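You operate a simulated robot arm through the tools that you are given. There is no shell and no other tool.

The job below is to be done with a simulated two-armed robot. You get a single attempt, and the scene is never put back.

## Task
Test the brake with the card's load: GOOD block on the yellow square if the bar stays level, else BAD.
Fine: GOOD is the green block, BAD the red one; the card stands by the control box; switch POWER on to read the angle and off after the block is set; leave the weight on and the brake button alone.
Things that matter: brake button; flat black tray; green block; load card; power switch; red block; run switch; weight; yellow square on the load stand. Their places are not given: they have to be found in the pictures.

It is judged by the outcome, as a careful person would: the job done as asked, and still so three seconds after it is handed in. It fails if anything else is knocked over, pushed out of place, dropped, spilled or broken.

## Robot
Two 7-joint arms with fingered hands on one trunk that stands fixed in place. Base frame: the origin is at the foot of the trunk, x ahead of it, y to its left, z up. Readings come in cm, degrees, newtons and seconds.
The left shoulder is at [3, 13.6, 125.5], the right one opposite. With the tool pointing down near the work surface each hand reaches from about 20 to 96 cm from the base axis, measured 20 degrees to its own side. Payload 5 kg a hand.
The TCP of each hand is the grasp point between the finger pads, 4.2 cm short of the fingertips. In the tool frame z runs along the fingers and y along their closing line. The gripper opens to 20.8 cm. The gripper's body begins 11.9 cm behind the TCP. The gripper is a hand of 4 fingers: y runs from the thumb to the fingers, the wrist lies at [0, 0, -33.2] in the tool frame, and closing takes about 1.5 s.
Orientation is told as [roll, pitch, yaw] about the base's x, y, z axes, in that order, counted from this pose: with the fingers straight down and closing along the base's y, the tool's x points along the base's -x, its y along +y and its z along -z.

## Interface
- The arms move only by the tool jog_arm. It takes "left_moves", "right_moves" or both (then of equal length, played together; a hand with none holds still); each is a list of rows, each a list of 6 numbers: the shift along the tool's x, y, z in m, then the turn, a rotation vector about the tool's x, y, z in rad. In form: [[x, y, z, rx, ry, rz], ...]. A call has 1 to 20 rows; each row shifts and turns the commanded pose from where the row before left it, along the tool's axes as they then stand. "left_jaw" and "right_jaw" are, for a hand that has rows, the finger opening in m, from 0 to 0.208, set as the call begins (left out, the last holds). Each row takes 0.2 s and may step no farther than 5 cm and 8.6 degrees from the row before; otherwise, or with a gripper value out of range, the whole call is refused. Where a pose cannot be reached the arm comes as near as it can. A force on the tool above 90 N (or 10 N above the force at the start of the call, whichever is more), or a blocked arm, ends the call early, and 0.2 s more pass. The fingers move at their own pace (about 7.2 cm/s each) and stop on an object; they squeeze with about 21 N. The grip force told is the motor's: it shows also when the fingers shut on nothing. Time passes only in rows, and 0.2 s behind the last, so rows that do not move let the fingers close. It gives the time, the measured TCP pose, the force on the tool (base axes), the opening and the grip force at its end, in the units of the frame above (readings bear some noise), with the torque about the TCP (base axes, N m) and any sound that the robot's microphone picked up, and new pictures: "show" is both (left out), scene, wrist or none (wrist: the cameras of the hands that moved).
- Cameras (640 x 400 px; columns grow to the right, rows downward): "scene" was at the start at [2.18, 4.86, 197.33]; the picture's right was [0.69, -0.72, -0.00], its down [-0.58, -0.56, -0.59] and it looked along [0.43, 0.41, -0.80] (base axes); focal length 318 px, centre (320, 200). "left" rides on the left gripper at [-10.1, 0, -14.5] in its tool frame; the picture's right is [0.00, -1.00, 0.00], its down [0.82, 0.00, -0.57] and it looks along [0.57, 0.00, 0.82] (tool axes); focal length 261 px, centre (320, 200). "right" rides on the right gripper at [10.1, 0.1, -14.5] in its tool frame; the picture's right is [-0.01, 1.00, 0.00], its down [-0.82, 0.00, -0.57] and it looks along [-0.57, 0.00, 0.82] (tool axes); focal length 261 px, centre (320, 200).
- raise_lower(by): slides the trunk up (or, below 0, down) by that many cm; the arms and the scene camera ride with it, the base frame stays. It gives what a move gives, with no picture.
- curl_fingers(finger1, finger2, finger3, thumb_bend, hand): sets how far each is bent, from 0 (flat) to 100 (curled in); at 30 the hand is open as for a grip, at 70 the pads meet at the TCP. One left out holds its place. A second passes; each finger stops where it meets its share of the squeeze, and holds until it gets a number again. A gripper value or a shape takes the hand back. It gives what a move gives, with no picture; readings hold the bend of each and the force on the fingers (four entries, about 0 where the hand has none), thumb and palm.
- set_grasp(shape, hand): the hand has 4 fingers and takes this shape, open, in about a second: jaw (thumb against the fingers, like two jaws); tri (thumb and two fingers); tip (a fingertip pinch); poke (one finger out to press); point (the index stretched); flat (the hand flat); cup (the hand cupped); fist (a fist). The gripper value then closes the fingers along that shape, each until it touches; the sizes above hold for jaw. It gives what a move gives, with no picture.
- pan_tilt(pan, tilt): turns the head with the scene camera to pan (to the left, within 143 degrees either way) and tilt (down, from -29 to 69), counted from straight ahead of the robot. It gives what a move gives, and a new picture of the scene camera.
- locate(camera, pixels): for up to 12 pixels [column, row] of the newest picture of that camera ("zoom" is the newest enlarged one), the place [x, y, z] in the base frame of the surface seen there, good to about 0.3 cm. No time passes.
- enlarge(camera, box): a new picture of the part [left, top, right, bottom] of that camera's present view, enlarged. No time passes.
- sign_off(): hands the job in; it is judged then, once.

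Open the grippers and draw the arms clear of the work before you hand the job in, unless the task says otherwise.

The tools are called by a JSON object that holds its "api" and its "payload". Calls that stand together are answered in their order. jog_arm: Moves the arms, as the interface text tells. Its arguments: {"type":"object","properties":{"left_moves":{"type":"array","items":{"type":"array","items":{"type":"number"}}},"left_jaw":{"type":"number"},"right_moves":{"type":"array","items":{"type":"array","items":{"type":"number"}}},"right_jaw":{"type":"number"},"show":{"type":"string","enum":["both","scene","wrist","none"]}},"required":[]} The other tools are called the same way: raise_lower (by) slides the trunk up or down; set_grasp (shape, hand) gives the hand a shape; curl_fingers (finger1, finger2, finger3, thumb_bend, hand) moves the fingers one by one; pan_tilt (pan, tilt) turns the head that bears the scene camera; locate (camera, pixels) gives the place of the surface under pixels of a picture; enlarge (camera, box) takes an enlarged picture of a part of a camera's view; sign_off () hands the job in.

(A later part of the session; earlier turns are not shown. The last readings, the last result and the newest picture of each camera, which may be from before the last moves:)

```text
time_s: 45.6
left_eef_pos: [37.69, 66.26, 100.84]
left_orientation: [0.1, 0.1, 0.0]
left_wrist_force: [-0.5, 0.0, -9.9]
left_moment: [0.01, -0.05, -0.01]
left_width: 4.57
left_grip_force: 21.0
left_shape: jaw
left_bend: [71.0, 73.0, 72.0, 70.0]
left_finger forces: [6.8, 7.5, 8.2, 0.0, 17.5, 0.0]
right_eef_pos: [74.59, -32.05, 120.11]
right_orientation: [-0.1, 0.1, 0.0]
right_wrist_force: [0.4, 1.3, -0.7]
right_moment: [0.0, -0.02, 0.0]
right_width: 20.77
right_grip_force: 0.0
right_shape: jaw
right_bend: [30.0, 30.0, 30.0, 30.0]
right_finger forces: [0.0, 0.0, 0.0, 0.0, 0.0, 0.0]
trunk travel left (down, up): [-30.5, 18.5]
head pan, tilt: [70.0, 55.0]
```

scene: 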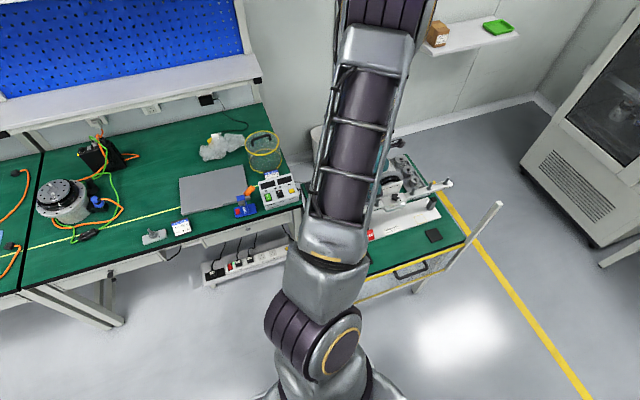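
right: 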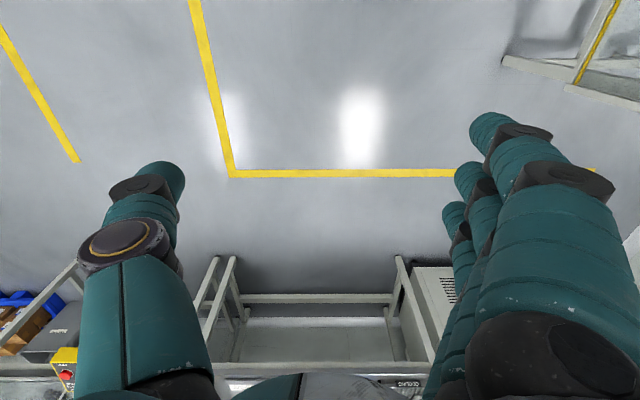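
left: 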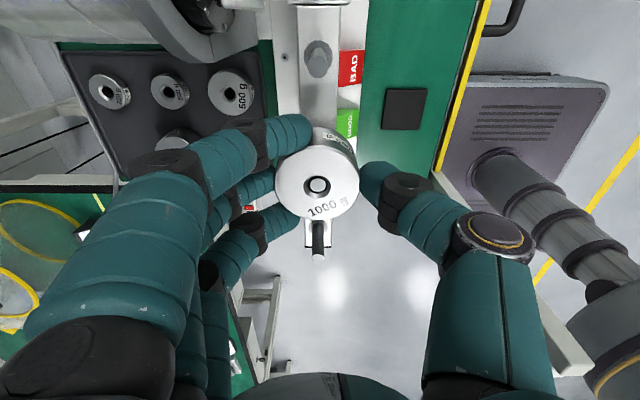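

Still carrying the full weight. I continue 1 mm at a time.

{"api": "jog_arm", "payload": {"left_moves": [[0, 0, 0.0015, 0, 0, 0], [0, 0, 0, 0, 0, 0]], "show": "none"}}

{"api": "jog_arm", "payload": {"left_moves": [[0, 0, 0.001, 0, 0, 0], [0, 0, 0, 0, 0, 0]], "show": "none"}}

{"api": "jog_arm", "payload": {"left_moves": [[0, 0, 0.001, 0, 0, 0], [0, 0, 0, 0, 0, 0]], "show": "wrist"}}

```text
time_s: 46.2
left_eef_pos: [37.69, 66.36, 100.51]
left_orientation: [-0.1, 0.1, 0.1]
left_wrist_force: [0.7, 0.8, -8.8]
left_moment: [0.02, -0.01, 0.0]
left_width: 4.58
left_grip_force: 21.2
left_shape: jaw
left_bend: [71.0, 73.0, 72.0, 70.0]
left_finger forces: [6.7, 7.5, 8.2, 0.0, 17.4, 0.0]
right_eef_pos: [74.61, -32.04, 120.14]
right_orientation: [0.1, -0.1, 0.1]
right_wrist_force: [1.2, -0.4, 1.0]
right_moment: [0.0, 0.01, -0.03]
right_width: 20.77
right_grip_force: 0.0
right_shape: jaw
right_bend: [30.0, 30.0, 30.0, 30.0]
right_finger forces: [0.1, 0.1, 0.1, 0.0, 0.0, 0.0]
trunk travel left (down, up): [-30.5, 18.5]
head pan, tilt: [70.0, 55.0]
```

```text
time_s: 46.8
left_eef_pos: [37.74, 66.37, 100.41]
left_orientation: [0.0, 0.1, 0.0]
left_wrist_force: [-0.8, 0.3, -10.1]
left_moment: [0.01, -0.02, 0.0]
left_width: 4.58
left_grip_force: 20.8
left_shape: jaw
left_bend: [71.0, 73.0, 72.0, 70.0]
left_finger forces: [6.8, 7.4, 8.2, 0.0, 17.5, 0.0]
right_eef_pos: [74.69, -31.98, 120.09]
right_orientation: [0.0, -0.1, 0.0]
right_wrist_force: [-0.1, 0.2, 0.0]
right_moment: [0.02, -0.04, 0.02]
right_width: 20.79
right_grip_force: 0.0
right_shape: jaw
right_bend: [30.0, 30.0, 30.0, 30.0]
right_finger forces: [0.0, 0.0, 0.0, 0.0, 0.0, 0.2]
trunk travel left (down, up): [-30.5, 18.5]
head pan, tilt: [70.0, 55.0]
```

```text
time_s: 47.4
left_eef_pos: [37.76, 66.4, 100.34]
left_orientation: [0.0, 0.0, 0.0]
left_wrist_force: [-0.1, 0.3, -9.7]
left_moment: [0.0, -0.01, 0.01]
left_width: 4.56
left_grip_force: 21.0
left_shape: jaw
left_bend: [71.0, 73.0, 72.0, 70.0]
left_finger forces: [6.7, 7.5, 8.2, 0.0, 17.5, 0.0]
right_eef_pos: [74.56, -32.04, 120.23]
right_orientation: [0.0, 0.0, 0.0]
right_wrist_force: [0.6, 0.3, 0.4]
right_moment: [0.02, -0.01, 0.0]
right_width: 20.79
right_grip_force: 0.0
right_shape: jaw
right_bend: [30.0, 30.0, 30.0, 30.0]
right_finger forces: [0.0, 0.1, 0.0, 0.0, 0.1, 0.0]
trunk travel left (down, up): [-30.5, 18.5]
head pan, tilt: [70.0, 55.0]
```

left: 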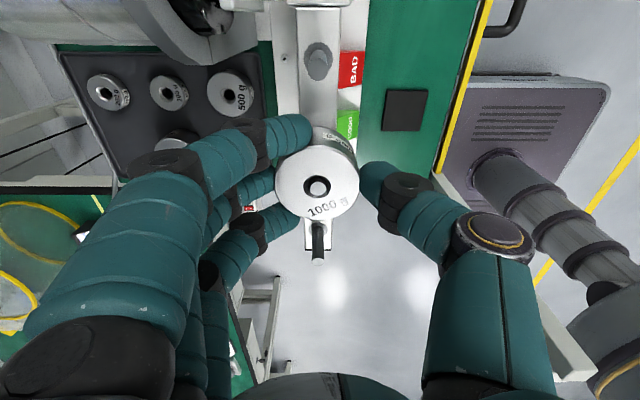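

No support yet at TCP 100.3. I check the weight top height and the bar surface before going on.

{"api": "locate", "payload": {"camera": "left", "pixels": [[290, 180], [345, 175], [316, 160], [318, 185], [320, 100], [306, 80], [330, 80], [312, 242], [318, 260], [320, 60], [318, 222]]}}

{"api": "enlarge", "payload": {"camera": "left", "box": [260, 80, 380, 270]}}

```text
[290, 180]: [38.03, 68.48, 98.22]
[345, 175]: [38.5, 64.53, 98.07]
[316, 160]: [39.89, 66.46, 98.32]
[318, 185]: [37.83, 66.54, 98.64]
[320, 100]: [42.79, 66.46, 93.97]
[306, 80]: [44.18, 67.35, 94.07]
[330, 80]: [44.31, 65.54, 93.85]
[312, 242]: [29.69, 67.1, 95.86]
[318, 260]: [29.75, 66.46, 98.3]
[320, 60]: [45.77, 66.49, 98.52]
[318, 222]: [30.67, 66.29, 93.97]
```

```text
2.11 times, centred on (320, 175) of left
```

zoom: 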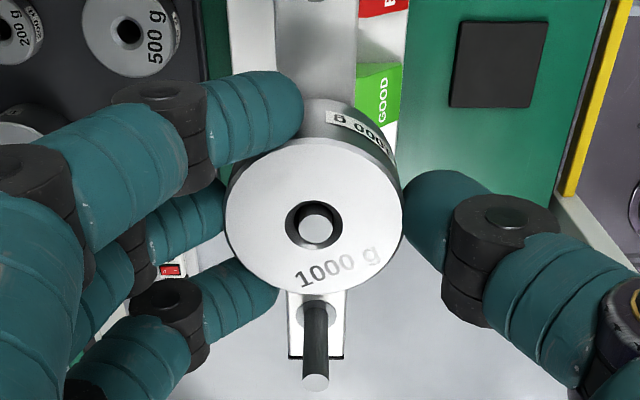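

Weight top z 98.2, bar 94.0, bar still level (both ends 94.0). A few mm remain, so I continue 1 mm at a time.

{"api": "jog_arm", "payload": {"left_moves": [[0, 0, 0.001, 0, 0, 0], [0, 0, 0, 0, 0, 0]], "show": "none"}}

{"api": "jog_arm", "payload": {"left_moves": [[0, 0, 0.001, 0, 0, 0], [0, 0, 0, 0, 0, 0]], "show": "none"}}

{"api": "jog_arm", "payload": {"left_moves": [[0, 0, 0.001, 0, 0, 0], [0, 0, 0, 0, 0, 0]], "show": "none"}}

```text
time_s: 48.0
left_eef_pos: [37.79, 66.39, 100.25]
left_orientation: [0.1, -0.1, 0.1]
left_wrist_force: [-0.5, -0.4, -9.8]
left_moment: [-0.03, -0.01, 0.02]
left_width: 4.59
left_grip_force: 21.5
left_shape: jaw
left_bend: [71.0, 73.0, 72.0, 70.0]
left_finger forces: [6.8, 7.5, 8.2, 0.1, 17.4, 0.0]
right_eef_pos: [74.58, -32.13, 120.22]
right_orientation: [0.1, -0.1, 0.0]
right_wrist_force: [0.6, -0.2, -0.1]
right_moment: [0.02, 0.01, 0.0]
right_width: 20.8
right_grip_force: 0.1
right_shape: jaw
right_bend: [30.0, 30.0, 30.0, 30.0]
right_finger forces: [0.0, 0.0, 0.0, 0.1, 0.1, 0.1]
trunk travel left (down, up): [-30.5, 18.5]
head pan, tilt: [70.0, 55.0]
```

```text
time_s: 48.6
left_eef_pos: [37.71, 66.3, 100.09]
left_orientation: [-0.1, 0.0, 0.0]
left_wrist_force: [0.0, -0.4, -9.6]
left_moment: [0.0, -0.06, 0.01]
left_width: 4.57
left_grip_force: 21.3
left_shape: jaw
left_bend: [71.0, 73.0, 72.0, 70.0]
left_finger forces: [6.8, 7.5, 8.3, 0.1, 17.4, 0.0]
right_eef_pos: [74.6, -31.99, 120.13]
right_orientation: [0.1, 0.0, 0.0]
right_wrist_force: [-0.5, 0.1, 0.4]
right_moment: [-0.02, 0.01, 0.0]
right_width: 20.82
right_grip_force: 0.1
right_shape: jaw
right_bend: [30.0, 30.0, 30.0, 30.0]
right_finger forces: [0.1, 0.0, 0.0, 0.1, 0.0, 0.1]
trunk travel left (down, up): [-30.5, 18.5]
head pan, tilt: [70.0, 55.0]
```

```text
time_s: 49.2
left_eef_pos: [37.78, 66.3, 100.01]
left_orientation: [-0.1, 0.0, 0.0]
left_wrist_force: [-0.2, -1.2, -7.8]
left_moment: [-0.03, -0.04, 0.0]
left_width: 4.57
left_grip_force: 21.2
left_shape: jaw
left_bend: [71.0, 73.0, 72.0, 70.0]
left_finger forces: [6.6, 7.4, 8.2, 0.0, 17.9, 0.0]
right_eef_pos: [74.57, -32.02, 120.18]
right_orientation: [0.0, -0.1, 0.0]
right_wrist_force: [0.0, -0.2, 0.7]
right_moment: [-0.03, -0.02, -0.01]
right_width: 20.8
right_grip_force: 0.2
right_shape: jaw
right_bend: [30.0, 30.0, 30.0, 30.0]
right_finger forces: [0.0, 0.0, 0.0, 0.0, 0.0, 0.0]
trunk travel left (down, up): [-30.5, 18.5]
head pan, tilt: [70.0, 55.0]
```

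The load starts to transfer (−7.8 N). I go another 0.5–1 mm.

{"api": "jog_arm", "payload": {"left_moves": [[0, 0, 0.0007, 0, 0, 0], [0, 0, 0, 0, 0, 0]], "show": "none"}}

{"api": "jog_arm", "payload": {"left_moves": [[0, 0, 0.0007, 0, 0, 0], [0, 0, 0, 0, 0, 0]], "show": "wrist"}}

{"api": "locate", "payload": {"camera": "left", "pixels": [[290, 180], [345, 175], [316, 160], [320, 100], [306, 80], [318, 222], [320, 60]]}}

```text
time_s: 49.8
left_eef_pos: [37.64, 66.28, 100.06]
left_orientation: [0.0, 0.0, 0.0]
left_wrist_force: [-0.5, 1.1, -7.7]
left_moment: [0.04, -0.01, -0.02]
left_width: 4.55
left_grip_force: 20.9
left_shape: jaw
left_bend: [71.0, 73.0, 72.0, 70.0]
left_finger forces: [6.9, 7.6, 8.1, 0.0, 17.4, 0.1]
right_eef_pos: [74.63, -32.07, 120.16]
right_orientation: [0.0, -0.1, 0.0]
right_wrist_force: [-0.3, 0.1, 0.9]
right_moment: [-0.02, 0.0, 0.04]
right_width: 20.78
right_grip_force: 0.0
right_shape: jaw
right_bend: [30.0, 30.0, 30.0, 30.0]
right_finger forces: [0.0, 0.0, 0.1, 0.0, 0.0, 0.0]
trunk travel left (down, up): [-30.5, 18.5]
head pan, tilt: [70.0, 55.0]
```

```text
time_s: 50.4
left_eef_pos: [37.63, 66.29, 100.04]
left_orientation: [0.0, 0.1, 0.0]
left_wrist_force: [-0.4, 0.6, -8.0]
left_moment: [0.01, -0.06, 0.0]
left_width: 4.58
left_grip_force: 20.8
left_shape: jaw
left_bend: [71.0, 73.0, 72.0, 70.0]
left_finger forces: [6.9, 7.6, 8.4, 0.0, 17.5, 0.0]
right_eef_pos: [74.5, -32.0, 120.08]
right_orientation: [0.0, 0.0, 0.0]
right_wrist_force: [0.4, -0.7, 0.7]
right_moment: [0.0, -0.01, 0.01]
right_width: 20.8
right_grip_force: 0.1
right_shape: jaw
right_bend: [30.0, 30.0, 30.0, 30.0]
right_finger forces: [0.1, 0.0, 0.0, 0.0, 0.0, 0.1]
trunk travel left (down, up): [-30.5, 18.5]
head pan, tilt: [70.0, 55.0]
```

left: 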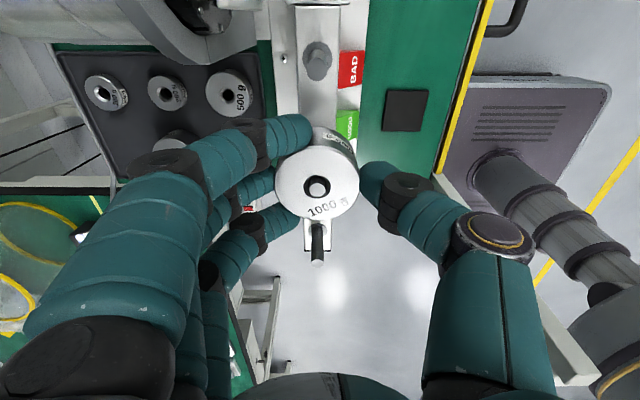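

```text
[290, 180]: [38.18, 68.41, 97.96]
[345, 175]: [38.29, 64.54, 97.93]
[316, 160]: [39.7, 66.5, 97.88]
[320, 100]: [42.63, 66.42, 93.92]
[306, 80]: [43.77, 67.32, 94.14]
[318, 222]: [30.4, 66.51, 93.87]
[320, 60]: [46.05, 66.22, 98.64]
```

Load −8 N, bar still about level. Another 1.5 mm down.

{"api": "jog_arm", "payload": {"left_moves": [[0, 0, 0.001, 0, 0, 0], [0, 0, 0, 0, 0, 0]], "show": "none"}}

{"api": "jog_arm", "payload": {"left_moves": [[0, 0, 0.001, 0, 0, 0], [0, 0, 0, 0, 0, 0]], "show": "wrist"}}

{"api": "locate", "payload": {"camera": "left", "pixels": [[290, 180], [345, 175], [316, 160], [320, 100], [306, 80], [318, 222], [320, 60]]}}

```text
time_s: 51.0
left_eef_pos: [37.65, 66.29, 99.78]
left_orientation: [0.0, 0.0, -0.1]
left_wrist_force: [0.1, 0.7, -8.7]
left_moment: [0.04, -0.07, 0.01]
left_width: 4.56
left_grip_force: 21.1
left_shape: jaw
left_bend: [72.0, 73.0, 72.0, 70.0]
left_finger forces: [7.0, 7.6, 8.1, 0.0, 17.7, 0.0]
right_eef_pos: [74.63, -32.09, 120.2]
right_orientation: [0.0, -0.1, 0.0]
right_wrist_force: [-0.3, 0.1, 0.2]
right_moment: [-0.01, 0.01, -0.01]
right_width: 20.76
right_grip_force: 0.0
right_shape: jaw
right_bend: [30.0, 30.0, 30.0, 30.0]
right_finger forces: [0.1, 0.1, 0.1, 0.0, 0.1, 0.0]
trunk travel left (down, up): [-30.5, 18.5]
head pan, tilt: [70.0, 55.0]
```

```text
time_s: 51.6
left_eef_pos: [37.65, 66.31, 99.76]
left_orientation: [0.0, 0.0, 0.1]
left_wrist_force: [0.0, 0.9, -7.2]
left_moment: [0.04, -0.09, 0.01]
left_width: 4.57
left_grip_force: 20.9
left_shape: jaw
left_bend: [72.0, 73.0, 72.0, 70.0]
left_finger forces: [6.9, 7.4, 8.3, 0.1, 17.6, 0.0]
right_eef_pos: [74.44, -32.04, 120.19]
right_orientation: [0.1, 0.0, 0.1]
right_wrist_force: [0.1, -0.3, -1.0]
right_moment: [0.04, -0.01, -0.03]
right_width: 20.8
right_grip_force: 0.0
right_shape: jaw
right_bend: [30.0, 30.0, 30.0, 30.0]
right_finger forces: [0.0, 0.0, 0.0, 0.0, 0.1, 0.0]
trunk travel left (down, up): [-30.5, 18.5]
head pan, tilt: [70.0, 55.0]
```

left: 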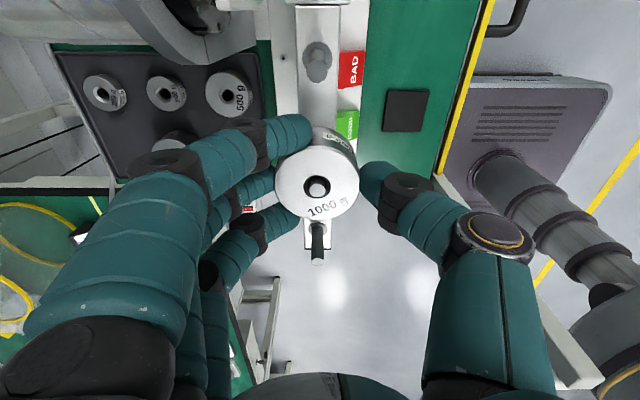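

```text
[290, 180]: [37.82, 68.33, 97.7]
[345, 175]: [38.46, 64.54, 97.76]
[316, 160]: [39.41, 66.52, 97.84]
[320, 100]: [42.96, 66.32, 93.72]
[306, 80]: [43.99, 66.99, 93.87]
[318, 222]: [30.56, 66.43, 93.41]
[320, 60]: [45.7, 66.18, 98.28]
```

The bar's left end now reads 93.4 (was 93.97), hinting that it yields under small load. I lower 3 mm more to see if the bar follows.

{"api": "jog_arm", "payload": {"left_moves": [[0, 0, 0.001, 0, 0, 0], [0, 0, 0.001, 0, 0, 0], [0, 0, 0.001, 0, 0, 0], [0, 0, 0, 0, 0, 0]], "show": "wrist"}}

{"api": "locate", "payload": {"camera": "left", "pixels": [[290, 180], [345, 175], [316, 160], [320, 100], [306, 80], [318, 222], [320, 60], [315, 30], [310, 225], [328, 225]]}}

{"api": "enlarge", "payload": {"camera": "left", "box": [260, 120, 380, 270]}}

```text
time_s: 52.6
left_eef_pos: [37.67, 66.32, 99.46]
left_orientation: [0.1, 0.0, 0.0]
left_wrist_force: [0.8, -1.1, -7.1]
left_moment: [-0.03, -0.11, -0.01]
left_width: 4.58
left_grip_force: 20.5
left_shape: jaw
left_bend: [72.0, 73.0, 72.0, 70.0]
left_finger forces: [7.2, 7.6, 8.0, 0.1, 18.0, 0.1]
right_eef_pos: [74.67, -32.11, 120.07]
right_orientation: [0.0, 0.0, 0.0]
right_wrist_force: [-0.1, -0.2, 0.1]
right_moment: [0.03, -0.01, 0.03]
right_width: 20.81
right_grip_force: 0.0
right_shape: jaw
right_bend: [30.0, 30.0, 30.0, 30.0]
right_finger forces: [0.0, 0.1, 0.0, 0.0, 0.0, 0.1]
trunk travel left (down, up): [-30.5, 18.5]
head pan, tilt: [70.0, 55.0]
```

left: 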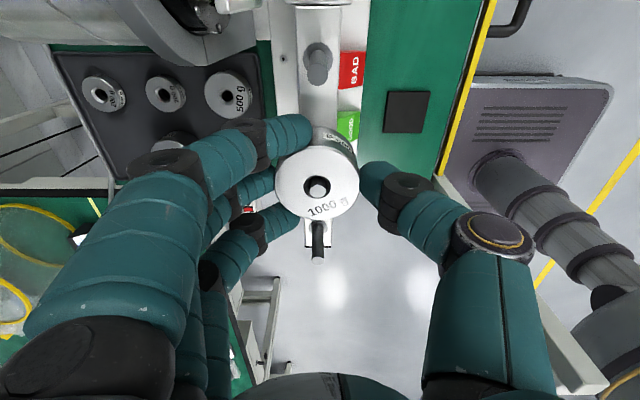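

```text
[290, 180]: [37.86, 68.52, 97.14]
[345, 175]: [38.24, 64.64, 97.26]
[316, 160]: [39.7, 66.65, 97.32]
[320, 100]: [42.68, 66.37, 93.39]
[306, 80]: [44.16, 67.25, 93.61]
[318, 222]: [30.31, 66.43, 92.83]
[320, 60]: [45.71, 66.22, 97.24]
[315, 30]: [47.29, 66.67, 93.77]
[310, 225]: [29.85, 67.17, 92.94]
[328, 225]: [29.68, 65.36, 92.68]
```

```text
2.67 times, centred on (320, 195) of left
```

zoom: 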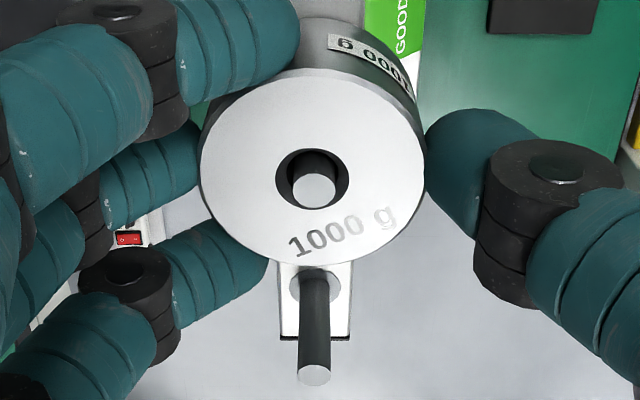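

The bar clearly tilts (92.8 at x=30, 93.8 at x=47) under only about 2.5 N, so the brake is slipping. To avoid a hard drop I follow the bar down by rotating the hand about its pivot, starting with 3°.

{"api": "jog_arm", "payload": {"left_moves": [[0.001, 0, 0, 0, -0.025, 0], [0.001, 0, 0.0005, 0, -0.025, 0], [0, 0, 0, 0, 0, 0]], "show": "wrist"}}

{"api": "enlarge", "payload": {"camera": "left", "box": [260, 120, 380, 270]}}

{"api": "locate", "payload": {"camera": "left", "pixels": [[290, 180], [345, 175], [316, 160], [320, 100], [306, 80], [318, 222], [320, 60], [315, 30], [310, 225], [328, 225]]}}

```text
time_s: 53.4
left_eef_pos: [37.44, 66.4, 99.37]
left_orientation: [0.0, -2.8, 0.0]
left_wrist_force: [-1.3, -1.9, -9.7]
left_moment: [-0.05, 0.01, 0.01]
left_width: 4.59
left_grip_force: 20.8
left_shape: jaw
left_bend: [72.0, 73.0, 72.0, 70.0]
left_finger forces: [6.8, 7.0, 9.1, 0.1, 18.6, 0.1]
right_eef_pos: [74.54, -32.02, 120.15]
right_orientation: [0.1, 0.0, 0.0]
right_wrist_force: [-0.2, -0.1, 0.1]
right_moment: [0.03, 0.03, 0.01]
right_width: 20.81
right_grip_force: 0.0
right_shape: jaw
right_bend: [30.0, 30.0, 30.0, 30.0]
right_finger forces: [0.0, 0.0, 0.1, 0.1, 0.0, 0.0]
trunk travel left (down, up): [-30.5, 18.5]
head pan, tilt: [70.0, 55.0]
```

left: 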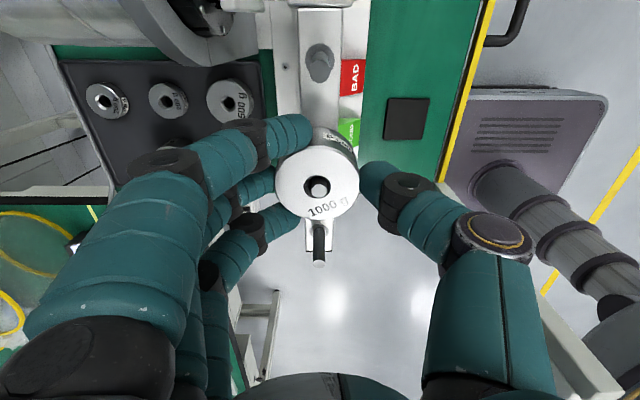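

```text
2.67 times, centred on (320, 195) of left
```

zoom: 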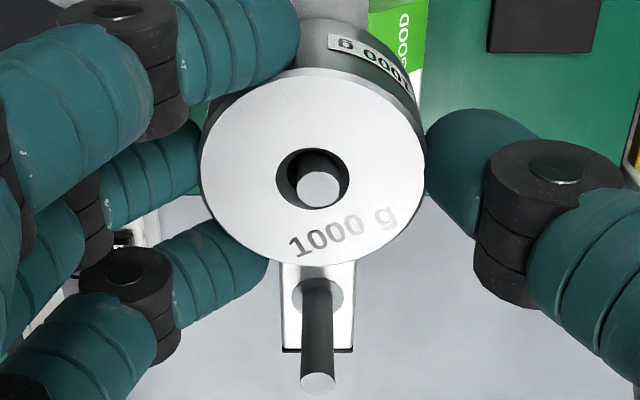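

```text
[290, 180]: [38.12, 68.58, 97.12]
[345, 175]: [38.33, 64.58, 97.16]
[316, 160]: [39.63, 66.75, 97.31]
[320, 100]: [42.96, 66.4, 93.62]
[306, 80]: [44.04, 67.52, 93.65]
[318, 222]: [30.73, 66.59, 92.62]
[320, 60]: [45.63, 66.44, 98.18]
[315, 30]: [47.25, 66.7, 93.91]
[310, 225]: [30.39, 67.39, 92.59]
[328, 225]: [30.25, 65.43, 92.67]
```

The hand now matches the bar tilt; the peg sits toward −x/−y in the hole. I nudge that way and continue following down 4°.

{"api": "jog_arm", "payload": {"left_moves": [[0.0015, -0.001, 0.002, 0, 0, 0], [0.0023, 0, 0.0055, 0, -0.035, 0], [0, 0, 0, 0, 0, 0]], "show": "none"}}

{"api": "jog_arm", "payload": {"left_moves": [[0.0023, 0, 0.0055, 0, -0.035, 0], [0, 0, 0, 0, 0, 0]], "show": "wrist"}}

{"api": "enlarge", "payload": {"camera": "left", "box": [260, 120, 380, 270]}}

{"api": "locate", "payload": {"camera": "left", "pixels": [[290, 180], [345, 175], [316, 160], [320, 100], [306, 80], [318, 222], [320, 60], [315, 30], [310, 225], [328, 225]]}}

```text
time_s: 54.2
left_eef_pos: [37.26, 66.21, 98.52]
left_orientation: [0.0, -4.9, 0.0]
left_wrist_force: [-0.9, -0.8, -9.0]
left_moment: [0.04, 0.08, 0.04]
left_width: 4.56
left_grip_force: 20.9
left_shape: jaw
left_bend: [72.0, 73.0, 72.0, 70.0]
left_finger forces: [7.4, 7.6, 9.5, 0.0, 17.8, 0.1]
right_eef_pos: [74.67, -32.04, 120.12]
right_orientation: [0.0, 0.0, 0.0]
right_wrist_force: [0.7, -0.3, -0.9]
right_moment: [0.05, 0.06, 0.0]
right_width: 20.78
right_grip_force: 0.1
right_shape: jaw
right_bend: [30.0, 30.0, 30.0, 30.0]
right_finger forces: [0.0, 0.1, 0.1, 0.0, 0.1, 0.1]
trunk travel left (down, up): [-30.5, 18.5]
head pan, tilt: [70.0, 55.0]
```

```text
time_s: 54.8
left_eef_pos: [37.0, 66.18, 98.07]
left_orientation: [-0.1, -6.8, 0.0]
left_wrist_force: [2.6, 2.9, -10.4]
left_moment: [0.17, 0.01, 0.04]
left_width: 4.58
left_grip_force: 21.1
left_shape: jaw
left_bend: [72.0, 73.0, 72.0, 70.0]
left_finger forces: [8.3, 8.3, 10.0, 0.0, 16.7, 0.1]
right_eef_pos: [74.59, -32.11, 120.04]
right_orientation: [0.1, 0.0, -0.1]
right_wrist_force: [1.0, -0.4, -0.7]
right_moment: [0.05, 0.03, 0.0]
right_width: 20.8
right_grip_force: 0.2
right_shape: jaw
right_bend: [30.0, 30.0, 30.0, 30.0]
right_finger forces: [0.0, 0.1, 0.0, 0.0, 0.0, 0.0]
trunk travel left (down, up): [-30.5, 18.5]
head pan, tilt: [70.0, 55.0]
```

left: 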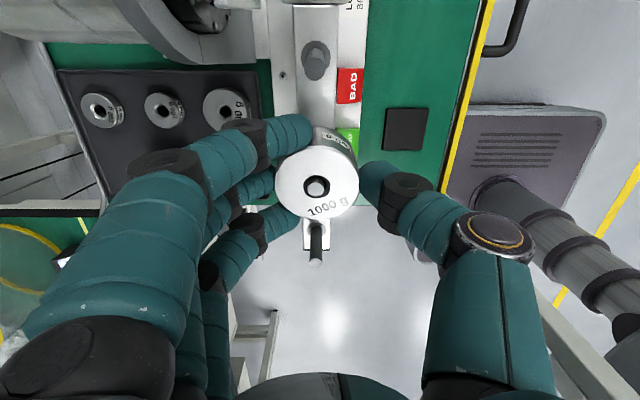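

```text
2.67 times, centred on (320, 195) of left
```

zoom: 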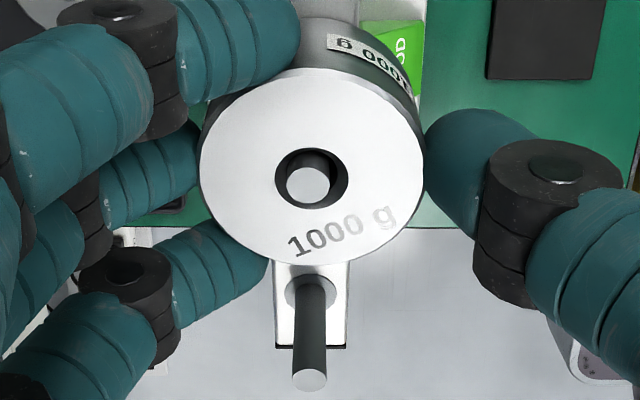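

```text
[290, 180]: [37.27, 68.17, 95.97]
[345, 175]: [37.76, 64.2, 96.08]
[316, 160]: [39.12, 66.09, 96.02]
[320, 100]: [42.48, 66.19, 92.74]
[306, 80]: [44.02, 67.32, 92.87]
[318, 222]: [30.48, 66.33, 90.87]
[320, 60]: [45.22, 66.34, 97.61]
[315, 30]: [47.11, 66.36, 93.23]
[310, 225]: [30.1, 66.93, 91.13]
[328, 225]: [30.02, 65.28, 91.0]
```

The bar follows (about 7.6°). I correct for the small side forces and continue another 4°.

{"api": "jog_arm", "payload": {"left_moves": [[-0.0008, 0.0012, 0, 0, 0, 0], [0.002, 0, 0.0055, 0, -0.035, 0], [0, 0, 0, 0, 0, 0]], "show": "none"}}

{"api": "jog_arm", "payload": {"left_moves": [[0.002, 0, 0.0055, 0, -0.035, 0], [0, 0, 0, 0, 0, 0]], "show": "wrist"}}

{"api": "locate", "payload": {"camera": "left", "pixels": [[290, 180], [345, 175], [316, 160], [320, 100], [306, 80], [320, 60], [315, 30], [310, 225], [328, 225]]}}

{"api": "enlarge", "payload": {"camera": "left", "box": [260, 120, 380, 270]}}

```text
time_s: 55.6
left_eef_pos: [36.98, 66.29, 97.37]
left_orientation: [-0.1, -8.8, 0.0]
left_wrist_force: [0.0, 0.3, -8.3]
left_moment: [0.03, 0.03, 0.03]
left_width: 4.58
left_grip_force: 21.1
left_shape: jaw
left_bend: [72.0, 73.0, 72.0, 70.0]
left_finger forces: [8.0, 7.7, 10.2, 0.0, 17.9, 0.1]
right_eef_pos: [74.68, -32.16, 120.09]
right_orientation: [0.0, 0.1, -0.1]
right_wrist_force: [0.6, 0.4, 0.5]
right_moment: [0.01, 0.05, 0.02]
right_width: 20.8
right_grip_force: 0.1
right_shape: jaw
right_bend: [30.0, 30.0, 30.0, 30.0]
right_finger forces: [0.0, 0.1, 0.1, 0.0, 0.0, 0.0]
trunk travel left (down, up): [-30.5, 18.5]
head pan, tilt: [70.0, 55.0]
```

```text
time_s: 56.2
left_eef_pos: [36.95, 66.26, 96.71]
left_orientation: [-0.1, -10.9, 0.0]
left_wrist_force: [-2.0, 0.6, -9.8]
left_moment: [0.03, 0.11, 0.01]
left_width: 4.57
left_grip_force: 20.7
left_shape: jaw
left_bend: [72.0, 73.0, 72.0, 70.0]
left_finger forces: [7.9, 7.9, 11.5, 0.0, 17.0, 0.0]
right_eef_pos: [74.64, -32.08, 120.0]
right_orientation: [0.0, 0.1, 0.1]
right_wrist_force: [-0.1, -0.2, -0.6]
right_moment: [0.08, 0.04, 0.04]
right_width: 20.78
right_grip_force: 0.1
right_shape: jaw
right_bend: [30.0, 30.0, 30.0, 30.0]
right_finger forces: [0.0, 0.0, 0.0, 0.1, 0.1, 0.1]
trunk travel left (down, up): [-30.5, 18.5]
head pan, tilt: [70.0, 55.0]
```

left: 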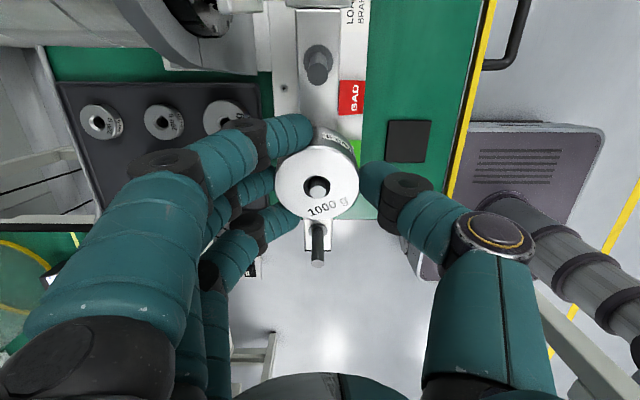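

```text
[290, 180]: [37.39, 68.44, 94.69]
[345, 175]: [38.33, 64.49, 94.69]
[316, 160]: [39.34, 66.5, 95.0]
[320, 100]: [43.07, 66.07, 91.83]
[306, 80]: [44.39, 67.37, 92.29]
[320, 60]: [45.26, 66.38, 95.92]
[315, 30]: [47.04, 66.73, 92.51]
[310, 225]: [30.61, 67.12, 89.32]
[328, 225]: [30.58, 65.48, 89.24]
```

```text
2.67 times, centred on (320, 195) of left
```

zoom: 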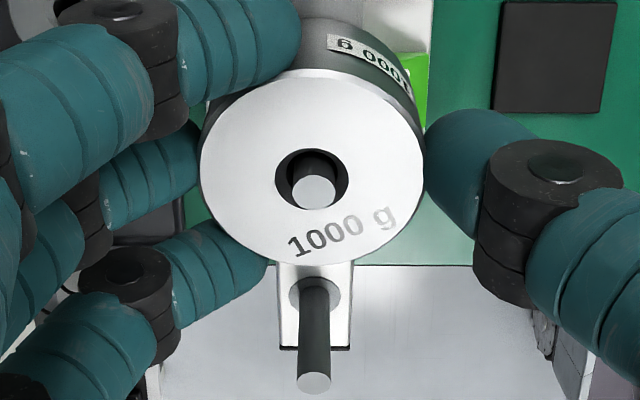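

Bar at about 11°, still following with no brake holding. I continue with a slight −x correction.

{"api": "jog_arm", "payload": {"left_moves": [[0.0012, 0, 0, 0, 0, 0], [0.0024, 0, 0.0053, 0, -0.035, 0], [0, 0, 0, 0, 0, 0]], "show": "none"}}

{"api": "jog_arm", "payload": {"left_moves": [[0.0024, 0, 0.0053, 0, -0.035, 0], [0, 0, 0, 0, 0, 0]], "show": "wrist"}}

{"api": "locate", "payload": {"camera": "left", "pixels": [[290, 180], [345, 175], [316, 160], [320, 100], [306, 80], [320, 60], [315, 30], [310, 225], [328, 225]]}}

{"api": "enlarge", "payload": {"camera": "left", "box": [260, 120, 380, 270]}}

```text
time_s: 57.0
left_eef_pos: [36.57, 66.39, 96.24]
left_orientation: [-0.1, -12.8, 0.0]
left_wrist_force: [-1.0, 0.1, -8.2]
left_moment: [0.04, 0.08, 0.04]
left_width: 4.56
left_grip_force: 21.0
left_shape: jaw
left_bend: [72.0, 73.0, 72.0, 70.0]
left_finger forces: [8.3, 7.7, 11.0, 0.0, 17.7, 0.0]
right_eef_pos: [74.57, -32.08, 119.95]
right_orientation: [0.0, 0.0, 0.0]
right_wrist_force: [0.4, -0.6, -1.1]
right_moment: [0.04, 0.07, 0.02]
right_width: 20.78
right_grip_force: 0.1
right_shape: jaw
right_bend: [30.0, 30.0, 30.0, 30.0]
right_finger forces: [0.0, 0.1, 0.0, 0.0, 0.1, 0.1]
trunk travel left (down, up): [-30.5, 18.5]
head pan, tilt: [70.0, 55.0]
```

```text
time_s: 57.6
left_eef_pos: [36.42, 66.33, 95.65]
left_orientation: [0.0, -14.8, 0.0]
left_wrist_force: [-1.0, -0.4, -8.9]
left_moment: [0.03, 0.1, 0.01]
left_width: 4.53
left_grip_force: 21.6
left_shape: jaw
left_bend: [72.0, 73.0, 72.0, 70.0]
left_finger forces: [8.4, 7.6, 11.1, 0.0, 18.0, 0.0]
right_eef_pos: [74.66, -32.22, 120.02]
right_orientation: [0.0, 0.0, 0.0]
right_wrist_force: [-0.3, -0.5, -0.2]
right_moment: [0.04, 0.07, 0.01]
right_width: 20.76
right_grip_force: 0.1
right_shape: jaw
right_bend: [30.0, 30.0, 30.0, 30.0]
right_finger forces: [0.0, 0.1, 0.1, 0.0, 0.0, 0.1]
trunk travel left (down, up): [-30.5, 18.5]
head pan, tilt: [70.0, 55.0]
```

left: 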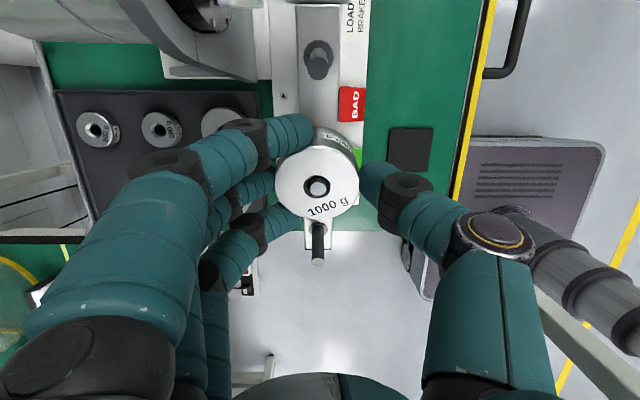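

```text
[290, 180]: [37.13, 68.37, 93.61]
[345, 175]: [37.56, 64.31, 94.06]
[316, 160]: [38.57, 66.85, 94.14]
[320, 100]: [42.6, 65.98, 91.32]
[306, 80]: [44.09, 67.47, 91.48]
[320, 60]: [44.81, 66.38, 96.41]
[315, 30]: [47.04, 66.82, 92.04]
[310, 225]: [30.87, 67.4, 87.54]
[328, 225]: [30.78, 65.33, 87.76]
```

```text
2.67 times, centred on (320, 195) of left
```

zoom: 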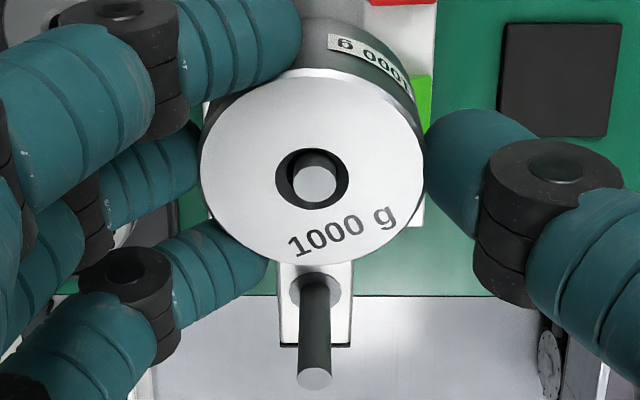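

Bar about 15°; the stop post should be met in about 4° more. I continue 2°, then 1° steps.

{"api": "jog_arm", "payload": {"left_moves": [[0.0028, 0, 0.0053, 0, -0.035, 0], [0, 0, 0, 0, 0, 0]], "show": "none"}}

{"api": "jog_arm", "payload": {"left_moves": [[0.0012, 0, 0.0026, 0, -0.0175, 0], [0, 0, 0, 0, 0, 0]], "show": "none"}}

{"api": "jog_arm", "payload": {"left_moves": [[0.0012, 0, 0.0026, 0, -0.0175, 0], [0, 0, 0, 0, 0, 0]], "show": "wrist"}}

{"api": "locate", "payload": {"camera": "left", "pixels": [[290, 180], [345, 175], [316, 160], [320, 100], [306, 80], [320, 60], [315, 30], [310, 225], [328, 225]]}}

{"api": "enlarge", "payload": {"camera": "left", "box": [260, 120, 380, 270]}}

```text
time_s: 58.2
left_eef_pos: [36.38, 66.38, 95.1]
left_orientation: [0.0, -16.9, 0.0]
left_wrist_force: [1.8, -0.9, -9.5]
left_moment: [-0.04, 0.06, -0.01]
left_width: 4.54
left_grip_force: 20.9
left_shape: jaw
left_bend: [72.0, 73.0, 72.0, 70.0]
left_finger forces: [8.9, 7.5, 10.9, 0.1, 18.0, 0.0]
right_eef_pos: [74.61, -32.22, 120.02]
right_orientation: [0.0, -0.1, 0.0]
right_wrist_force: [0.2, 0.0, -1.3]
right_moment: [0.01, 0.05, 0.03]
right_width: 20.77
right_grip_force: 0.1
right_shape: jaw
right_bend: [30.0, 30.0, 30.0, 30.0]
right_finger forces: [0.0, 0.1, 0.0, 0.1, 0.0, 0.0]
trunk travel left (down, up): [-30.5, 18.5]
head pan, tilt: [70.0, 55.0]
```

```text
time_s: 58.8
left_eef_pos: [36.32, 66.42, 94.92]
left_orientation: [-0.1, -18.0, -0.1]
left_wrist_force: [4.1, -1.6, -7.7]
left_moment: [-0.03, 0.06, -0.03]
left_width: 4.54
left_grip_force: 21.0
left_shape: jaw
left_bend: [72.0, 73.0, 72.0, 70.0]
left_finger forces: [9.1, 7.5, 10.6, 0.1, 18.6, 0.1]
right_eef_pos: [74.55, -32.09, 120.0]
right_orientation: [0.0, 0.0, 0.0]
right_wrist_force: [0.6, 1.3, -0.9]
right_moment: [0.03, -0.01, -0.02]
right_width: 20.8
right_grip_force: 0.1
right_shape: jaw
right_bend: [30.0, 30.0, 30.0, 30.0]
right_finger forces: [0.0, 0.0, 0.1, 0.0, 0.1, 0.0]
trunk travel left (down, up): [-30.5, 18.5]
head pan, tilt: [70.0, 55.0]
```

```text
time_s: 59.4
left_eef_pos: [36.18, 66.37, 94.66]
left_orientation: [0.0, -18.8, -0.1]
left_wrist_force: [3.9, 0.0, -9.7]
left_moment: [0.04, 0.01, -0.04]
left_width: 4.53
left_grip_force: 20.9
left_shape: jaw
left_bend: [72.0, 73.0, 72.0, 70.0]
left_finger forces: [9.3, 7.7, 10.7, 0.0, 17.6, 0.0]
right_eef_pos: [74.64, -32.07, 120.12]
right_orientation: [-0.1, 0.0, 0.0]
right_wrist_force: [0.4, -0.2, 0.0]
right_moment: [0.02, 0.01, -0.03]
right_width: 20.8
right_grip_force: 0.0
right_shape: jaw
right_bend: [30.0, 30.0, 30.0, 30.0]
right_finger forces: [0.1, 0.0, 0.0, 0.1, 0.0, 0.1]
trunk travel left (down, up): [-30.5, 18.5]
head pan, tilt: [70.0, 55.0]
```

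left: 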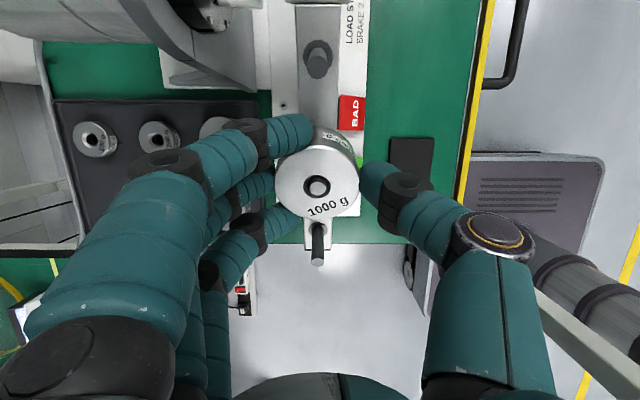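

```text
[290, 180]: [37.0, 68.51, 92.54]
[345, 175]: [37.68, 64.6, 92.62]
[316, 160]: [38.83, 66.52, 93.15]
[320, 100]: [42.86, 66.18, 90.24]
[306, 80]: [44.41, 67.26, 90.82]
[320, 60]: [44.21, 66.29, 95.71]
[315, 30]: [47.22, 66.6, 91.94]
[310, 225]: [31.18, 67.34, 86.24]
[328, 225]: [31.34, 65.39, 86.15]
```

```text
2.67 times, centred on (320, 195) of left
```

zoom: 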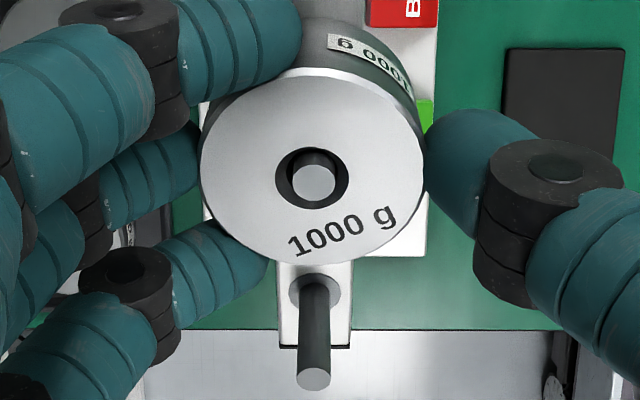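

The bar is at about 19.7° with its underside near the post top (83.6). I open the fingers gently to leave the weight on the peg.

{"api": "jog_arm", "payload": {"left_moves": [[0, 0, 0, 0, 0, 0], [0, 0, 0, 0, 0, 0], [0, 0, 0, 0, 0, 0], [0, 0, 0, 0, 0, 0], [0, 0, 0, 0, 0, 0]], "left_jaw": 0.09, "show": "wrist"}}

{"api": "locate", "payload": {"camera": "left", "pixels": [[290, 180], [345, 175], [316, 160], [320, 100], [306, 80], [320, 60], [315, 30], [310, 225], [328, 225]]}}

{"api": "enlarge", "payload": {"camera": "left", "box": [240, 90, 400, 270]}}

```text
time_s: 60.6
left_eef_pos: [36.1, 66.32, 94.62]
left_orientation: [0.0, -18.9, 0.0]
left_wrist_force: [-0.1, -0.3, -0.3]
left_moment: [0.04, 0.02, 0.01]
left_width: 8.92
left_grip_force: 0.0
left_shape: jaw
left_bend: [73.0, 73.0, 73.0, 70.0]
left_finger forces: [0.0, 0.0, 0.0, 0.1, 0.1, 0.0]
right_eef_pos: [74.52, -32.0, 120.15]
right_orientation: [-0.1, 0.1, 0.0]
right_wrist_force: [-0.1, -0.1, 0.1]
right_moment: [-0.01, -0.01, 0.01]
right_width: 20.77
right_grip_force: 0.0
right_shape: jaw
right_bend: [30.0, 30.0, 30.0, 30.0]
right_finger forces: [0.0, 0.0, 0.1, 0.0, 0.0, 0.1]
trunk travel left (down, up): [-30.5, 18.5]
head pan, tilt: [70.0, 55.0]
```

left: 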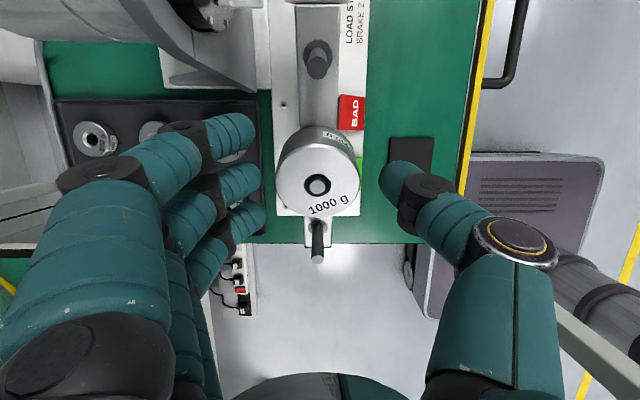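

```text
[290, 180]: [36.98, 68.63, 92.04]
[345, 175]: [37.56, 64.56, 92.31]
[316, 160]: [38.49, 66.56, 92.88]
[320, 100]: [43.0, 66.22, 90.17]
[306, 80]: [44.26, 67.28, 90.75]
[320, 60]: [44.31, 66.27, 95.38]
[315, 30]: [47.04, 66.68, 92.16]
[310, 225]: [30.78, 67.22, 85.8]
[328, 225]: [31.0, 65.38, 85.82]
```

```text
2.22 times, centred on (320, 180) of left
```

zoom: 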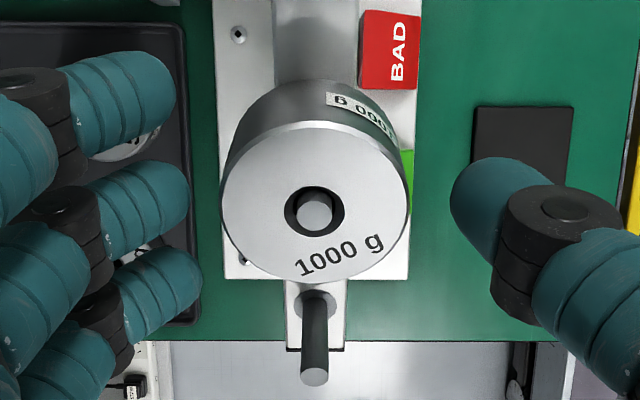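

The weight rests on the peg with the bar down on its stop (about 20°). I withdraw along the peg axis, then straighten the hand.

{"api": "jog_arm", "payload": {"left_moves": [[0, 0, -0.01, 0, 0, 0], [0, 0, -0.02, 0, 0, 0], [0, 0, -0.03, 0, 0, 0], [0, 0, -0.03, 0, 0, 0], [0, 0, -0.03, 0, 0, 0], [0, 0, -0.03, 0, 0, 0], [0, 0, 0, 0, 0.11, 0], [0, 0, 0, 0, 0.11, 0], [0, 0, 0, 0, 0.11, 0], [0, 0, 0, 0, 0, 0]], "show": "both"}}

```text
time_s: 62.8
left_eef_pos: [31.14, 66.26, 108.78]
left_orientation: [0.1, 0.3, 0.3]
left_wrist_force: [-3.8, 0.1, 0.7]
left_moment: [-0.09, -0.51, 0.1]
left_width: 8.97
left_grip_force: 0.2
left_shape: jaw
left_bend: [73.0, 73.0, 73.0, 70.0]
left_finger forces: [0.0, 0.1, 0.0, 0.0, 0.1, 0.1]
right_eef_pos: [74.94, -32.2, 119.92]
right_orientation: [0.1, 0.2, 0.2]
right_wrist_force: [2.8, -0.4, -2.8]
right_moment: [0.11, 0.49, -0.01]
right_width: 20.8
right_grip_force: 0.1
right_shape: jaw
right_bend: [30.0, 30.0, 30.0, 30.0]
right_finger forces: [0.0, 0.1, 0.0, 0.1, 0.0, 0.0]
trunk travel left (down, up): [-30.5, 18.5]
head pan, tilt: [70.0, 55.0]
```

scene: 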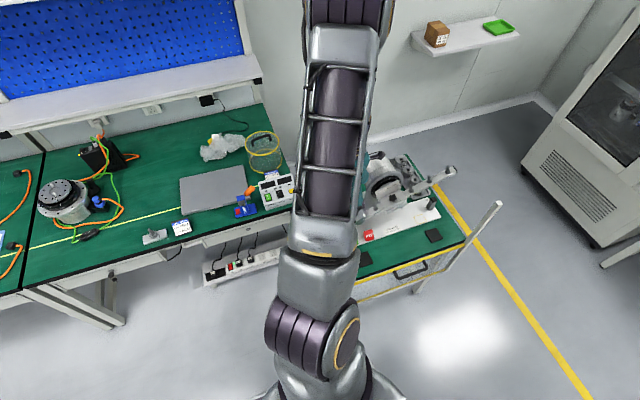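
left: 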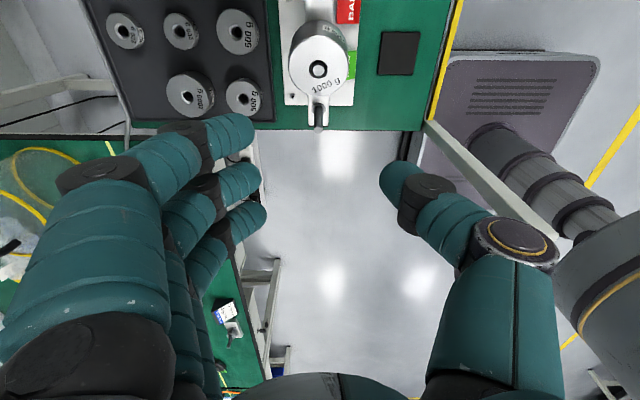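

The weight hangs on the left 16 cm peg. Next is the POWER switch at about (6.1, 94.6); its O end is pressed now (off). I move over toward the box and make the poke shape.

{"api": "jog_arm", "payload": {"left_moves": [[0.03, 0.03, 0, 0, 0, 0], [0.03, 0.03, 0, 0, 0, 0], [0.03, 0.03, 0, 0, 0, 0], [0.03, 0.03, 0, 0, 0, 0], [0.03, 0.03, 0, 0, 0, 0], [0.03, 0.03, 0, 0, 0, 0], [0.02, 0.03, 0, 0, 0, 0], [0, 0, 0, 0, 0, 0]], "show": "none"}}

{"api": "set_grasp", "payload": {"hand": "left", "shape": "poke"}}

{"api": "jog_arm", "payload": {"left_moves": [[0, 0, 0, 0, 0, 0]], "show": "both"}}

```text
time_s: 64.6
left_eef_pos: [11.57, 87.41, 108.7]
left_orientation: [0.0, 0.0, 0.0]
left_wrist_force: [-0.3, -0.6, 0.2]
left_moment: [0.03, -0.01, 0.02]
left_width: 9.01
left_grip_force: 0.0
left_shape: jaw
left_bend: [73.0, 73.0, 73.0, 70.0]
left_finger forces: [0.0, 0.0, 0.1, 0.0, 0.0, 0.0]
right_eef_pos: [74.5, -32.15, 120.2]
right_orientation: [0.0, 0.0, 0.0]
right_wrist_force: [-0.1, -0.4, -1.0]
right_moment: [0.08, 0.05, 0.0]
right_width: 20.81
right_grip_force: 0.1
right_shape: jaw
right_bend: [30.0, 30.0, 30.0, 30.0]
right_finger forces: [0.1, 0.0, 0.0, 0.0, 0.0, 0.0]
trunk travel left (down, up): [-30.5, 18.5]
head pan, tilt: [70.0, 55.0]
```

```text
time_s: 65.5
left_eef_pos: [11.45, 87.53, 108.55]
left_orientation: [0.0, 0.0, -0.1]
left_wrist_force: [-0.3, 0.3, 0.5]
left_moment: [0.0, 0.02, -0.03]
left_width: 0.01
left_grip_force: 0.1
left_shape: poke
left_bend: [100.0, 100.0, 100.0, 45.0]
left_finger forces: [0.0, 0.0, 0.1, 0.0, 0.0, 0.0]
right_eef_pos: [74.54, -32.16, 120.09]
right_orientation: [0.0, 0.0, 0.0]
right_wrist_force: [0.8, 0.5, -0.1]
right_moment: [0.0, 0.0, -0.02]
right_width: 20.77
right_grip_force: 0.1
right_shape: jaw
right_bend: [30.0, 30.0, 30.0, 30.0]
right_finger forces: [0.1, 0.0, 0.0, 0.1, 0.0, 0.0]
trunk travel left (down, up): [-30.5, 18.5]
head pan, tilt: [70.0, 55.0]
```

```text
time_s: 65.9
left_eef_pos: [11.41, 87.52, 108.71]
left_orientation: [0.0, 0.1, 0.0]
left_wrist_force: [-0.3, 0.1, 0.4]
left_moment: [-0.03, 0.03, -0.02]
left_width: 0.0
left_grip_force: 0.1
left_shape: poke
left_bend: [100.0, 100.0, 100.0, 45.0]
left_finger forces: [0.1, 0.0, 0.0, 0.0, 0.1, 0.1]
right_eef_pos: [74.64, -32.01, 120.12]
right_orientation: [0.0, -0.1, 0.0]
right_wrist_force: [0.4, 0.8, 0.6]
right_moment: [-0.05, 0.01, 0.01]
right_width: 20.8
right_grip_force: 0.0
right_shape: jaw
right_bend: [30.0, 30.0, 30.0, 30.0]
right_finger forces: [0.1, 0.0, 0.0, 0.0, 0.1, 0.1]
trunk travel left (down, up): [-30.5, 18.5]
head pan, tilt: [70.0, 55.0]
```

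scene: 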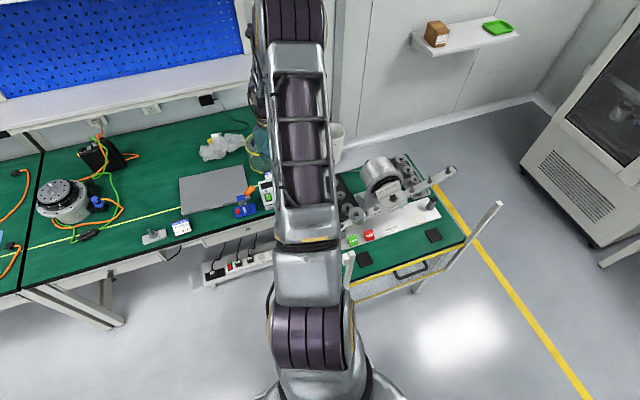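
left: 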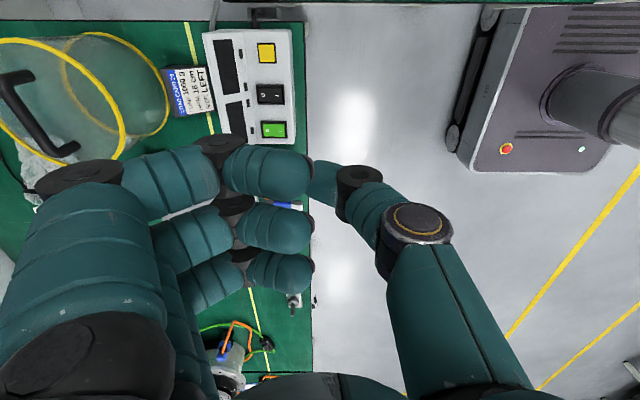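

In the poke shape the thumb is the extended digit (tip near (325,175)). I check the "point" shape too, in case it extends further from the rest of the hand.

{"api": "set_grasp", "payload": {"hand": "left", "shape": "point"}}

{"api": "jog_arm", "payload": {"left_moves": [[0, 0, 0, 0, 0, 0]], "show": "wrist"}}

```text
time_s: 66.8
left_eef_pos: [11.56, 87.55, 108.56]
left_orientation: [0.0, 0.0, 0.1]
left_wrist_force: [0.7, -0.1, -0.6]
left_moment: [-0.03, 0.0, 0.0]
left_width: 20.18
left_grip_force: 0.1
left_shape: point
left_bend: [70.0, 100.0, 100.0, 93.0]
left_finger forces: [0.0, 0.1, 0.0, 0.1, 0.0, 0.0]
right_eef_pos: [74.5, -31.98, 120.12]
right_orientation: [0.0, 0.0, -0.1]
right_wrist_force: [0.4, 0.1, 0.4]
right_moment: [-0.02, 0.01, -0.01]
right_width: 20.78
right_grip_force: 0.1
right_shape: jaw
right_bend: [30.0, 30.0, 30.0, 30.0]
right_finger forces: [0.1, 0.1, 0.0, 0.0, 0.0, 0.1]
trunk travel left (down, up): [-30.5, 18.5]
head pan, tilt: [70.0, 55.0]
```

```text
time_s: 67.2
left_eef_pos: [11.53, 87.56, 108.64]
left_orientation: [0.0, 0.0, 0.1]
left_wrist_force: [-0.5, -0.4, -0.1]
left_moment: [-0.07, 0.04, -0.01]
left_width: 20.16
left_grip_force: 0.0
left_shape: point
left_bend: [70.0, 100.0, 100.0, 53.0]
left_finger forces: [0.0, 0.1, 0.0, 0.1, 0.0, 0.0]
right_eef_pos: [74.54, -32.0, 120.04]
right_orientation: [0.0, 0.0, 0.0]
right_wrist_force: [-0.1, 0.5, 0.5]
right_moment: [0.02, 0.03, -0.01]
right_width: 20.77
right_grip_force: 0.0
right_shape: jaw
right_bend: [30.0, 30.0, 30.0, 30.0]
right_finger forces: [0.0, 0.0, 0.0, 0.0, 0.0, 0.0]
trunk travel left (down, up): [-30.5, 18.5]
head pan, tilt: [70.0, 55.0]
```

left: 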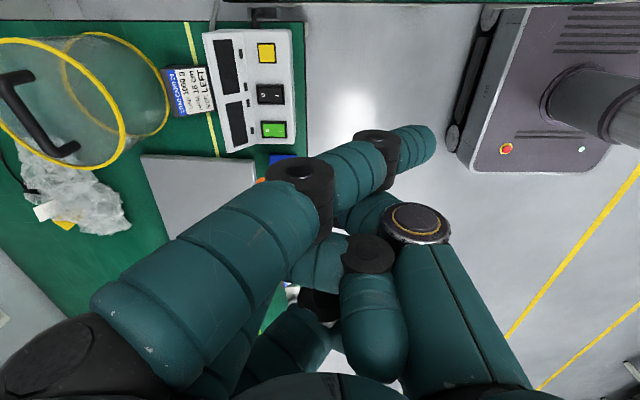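

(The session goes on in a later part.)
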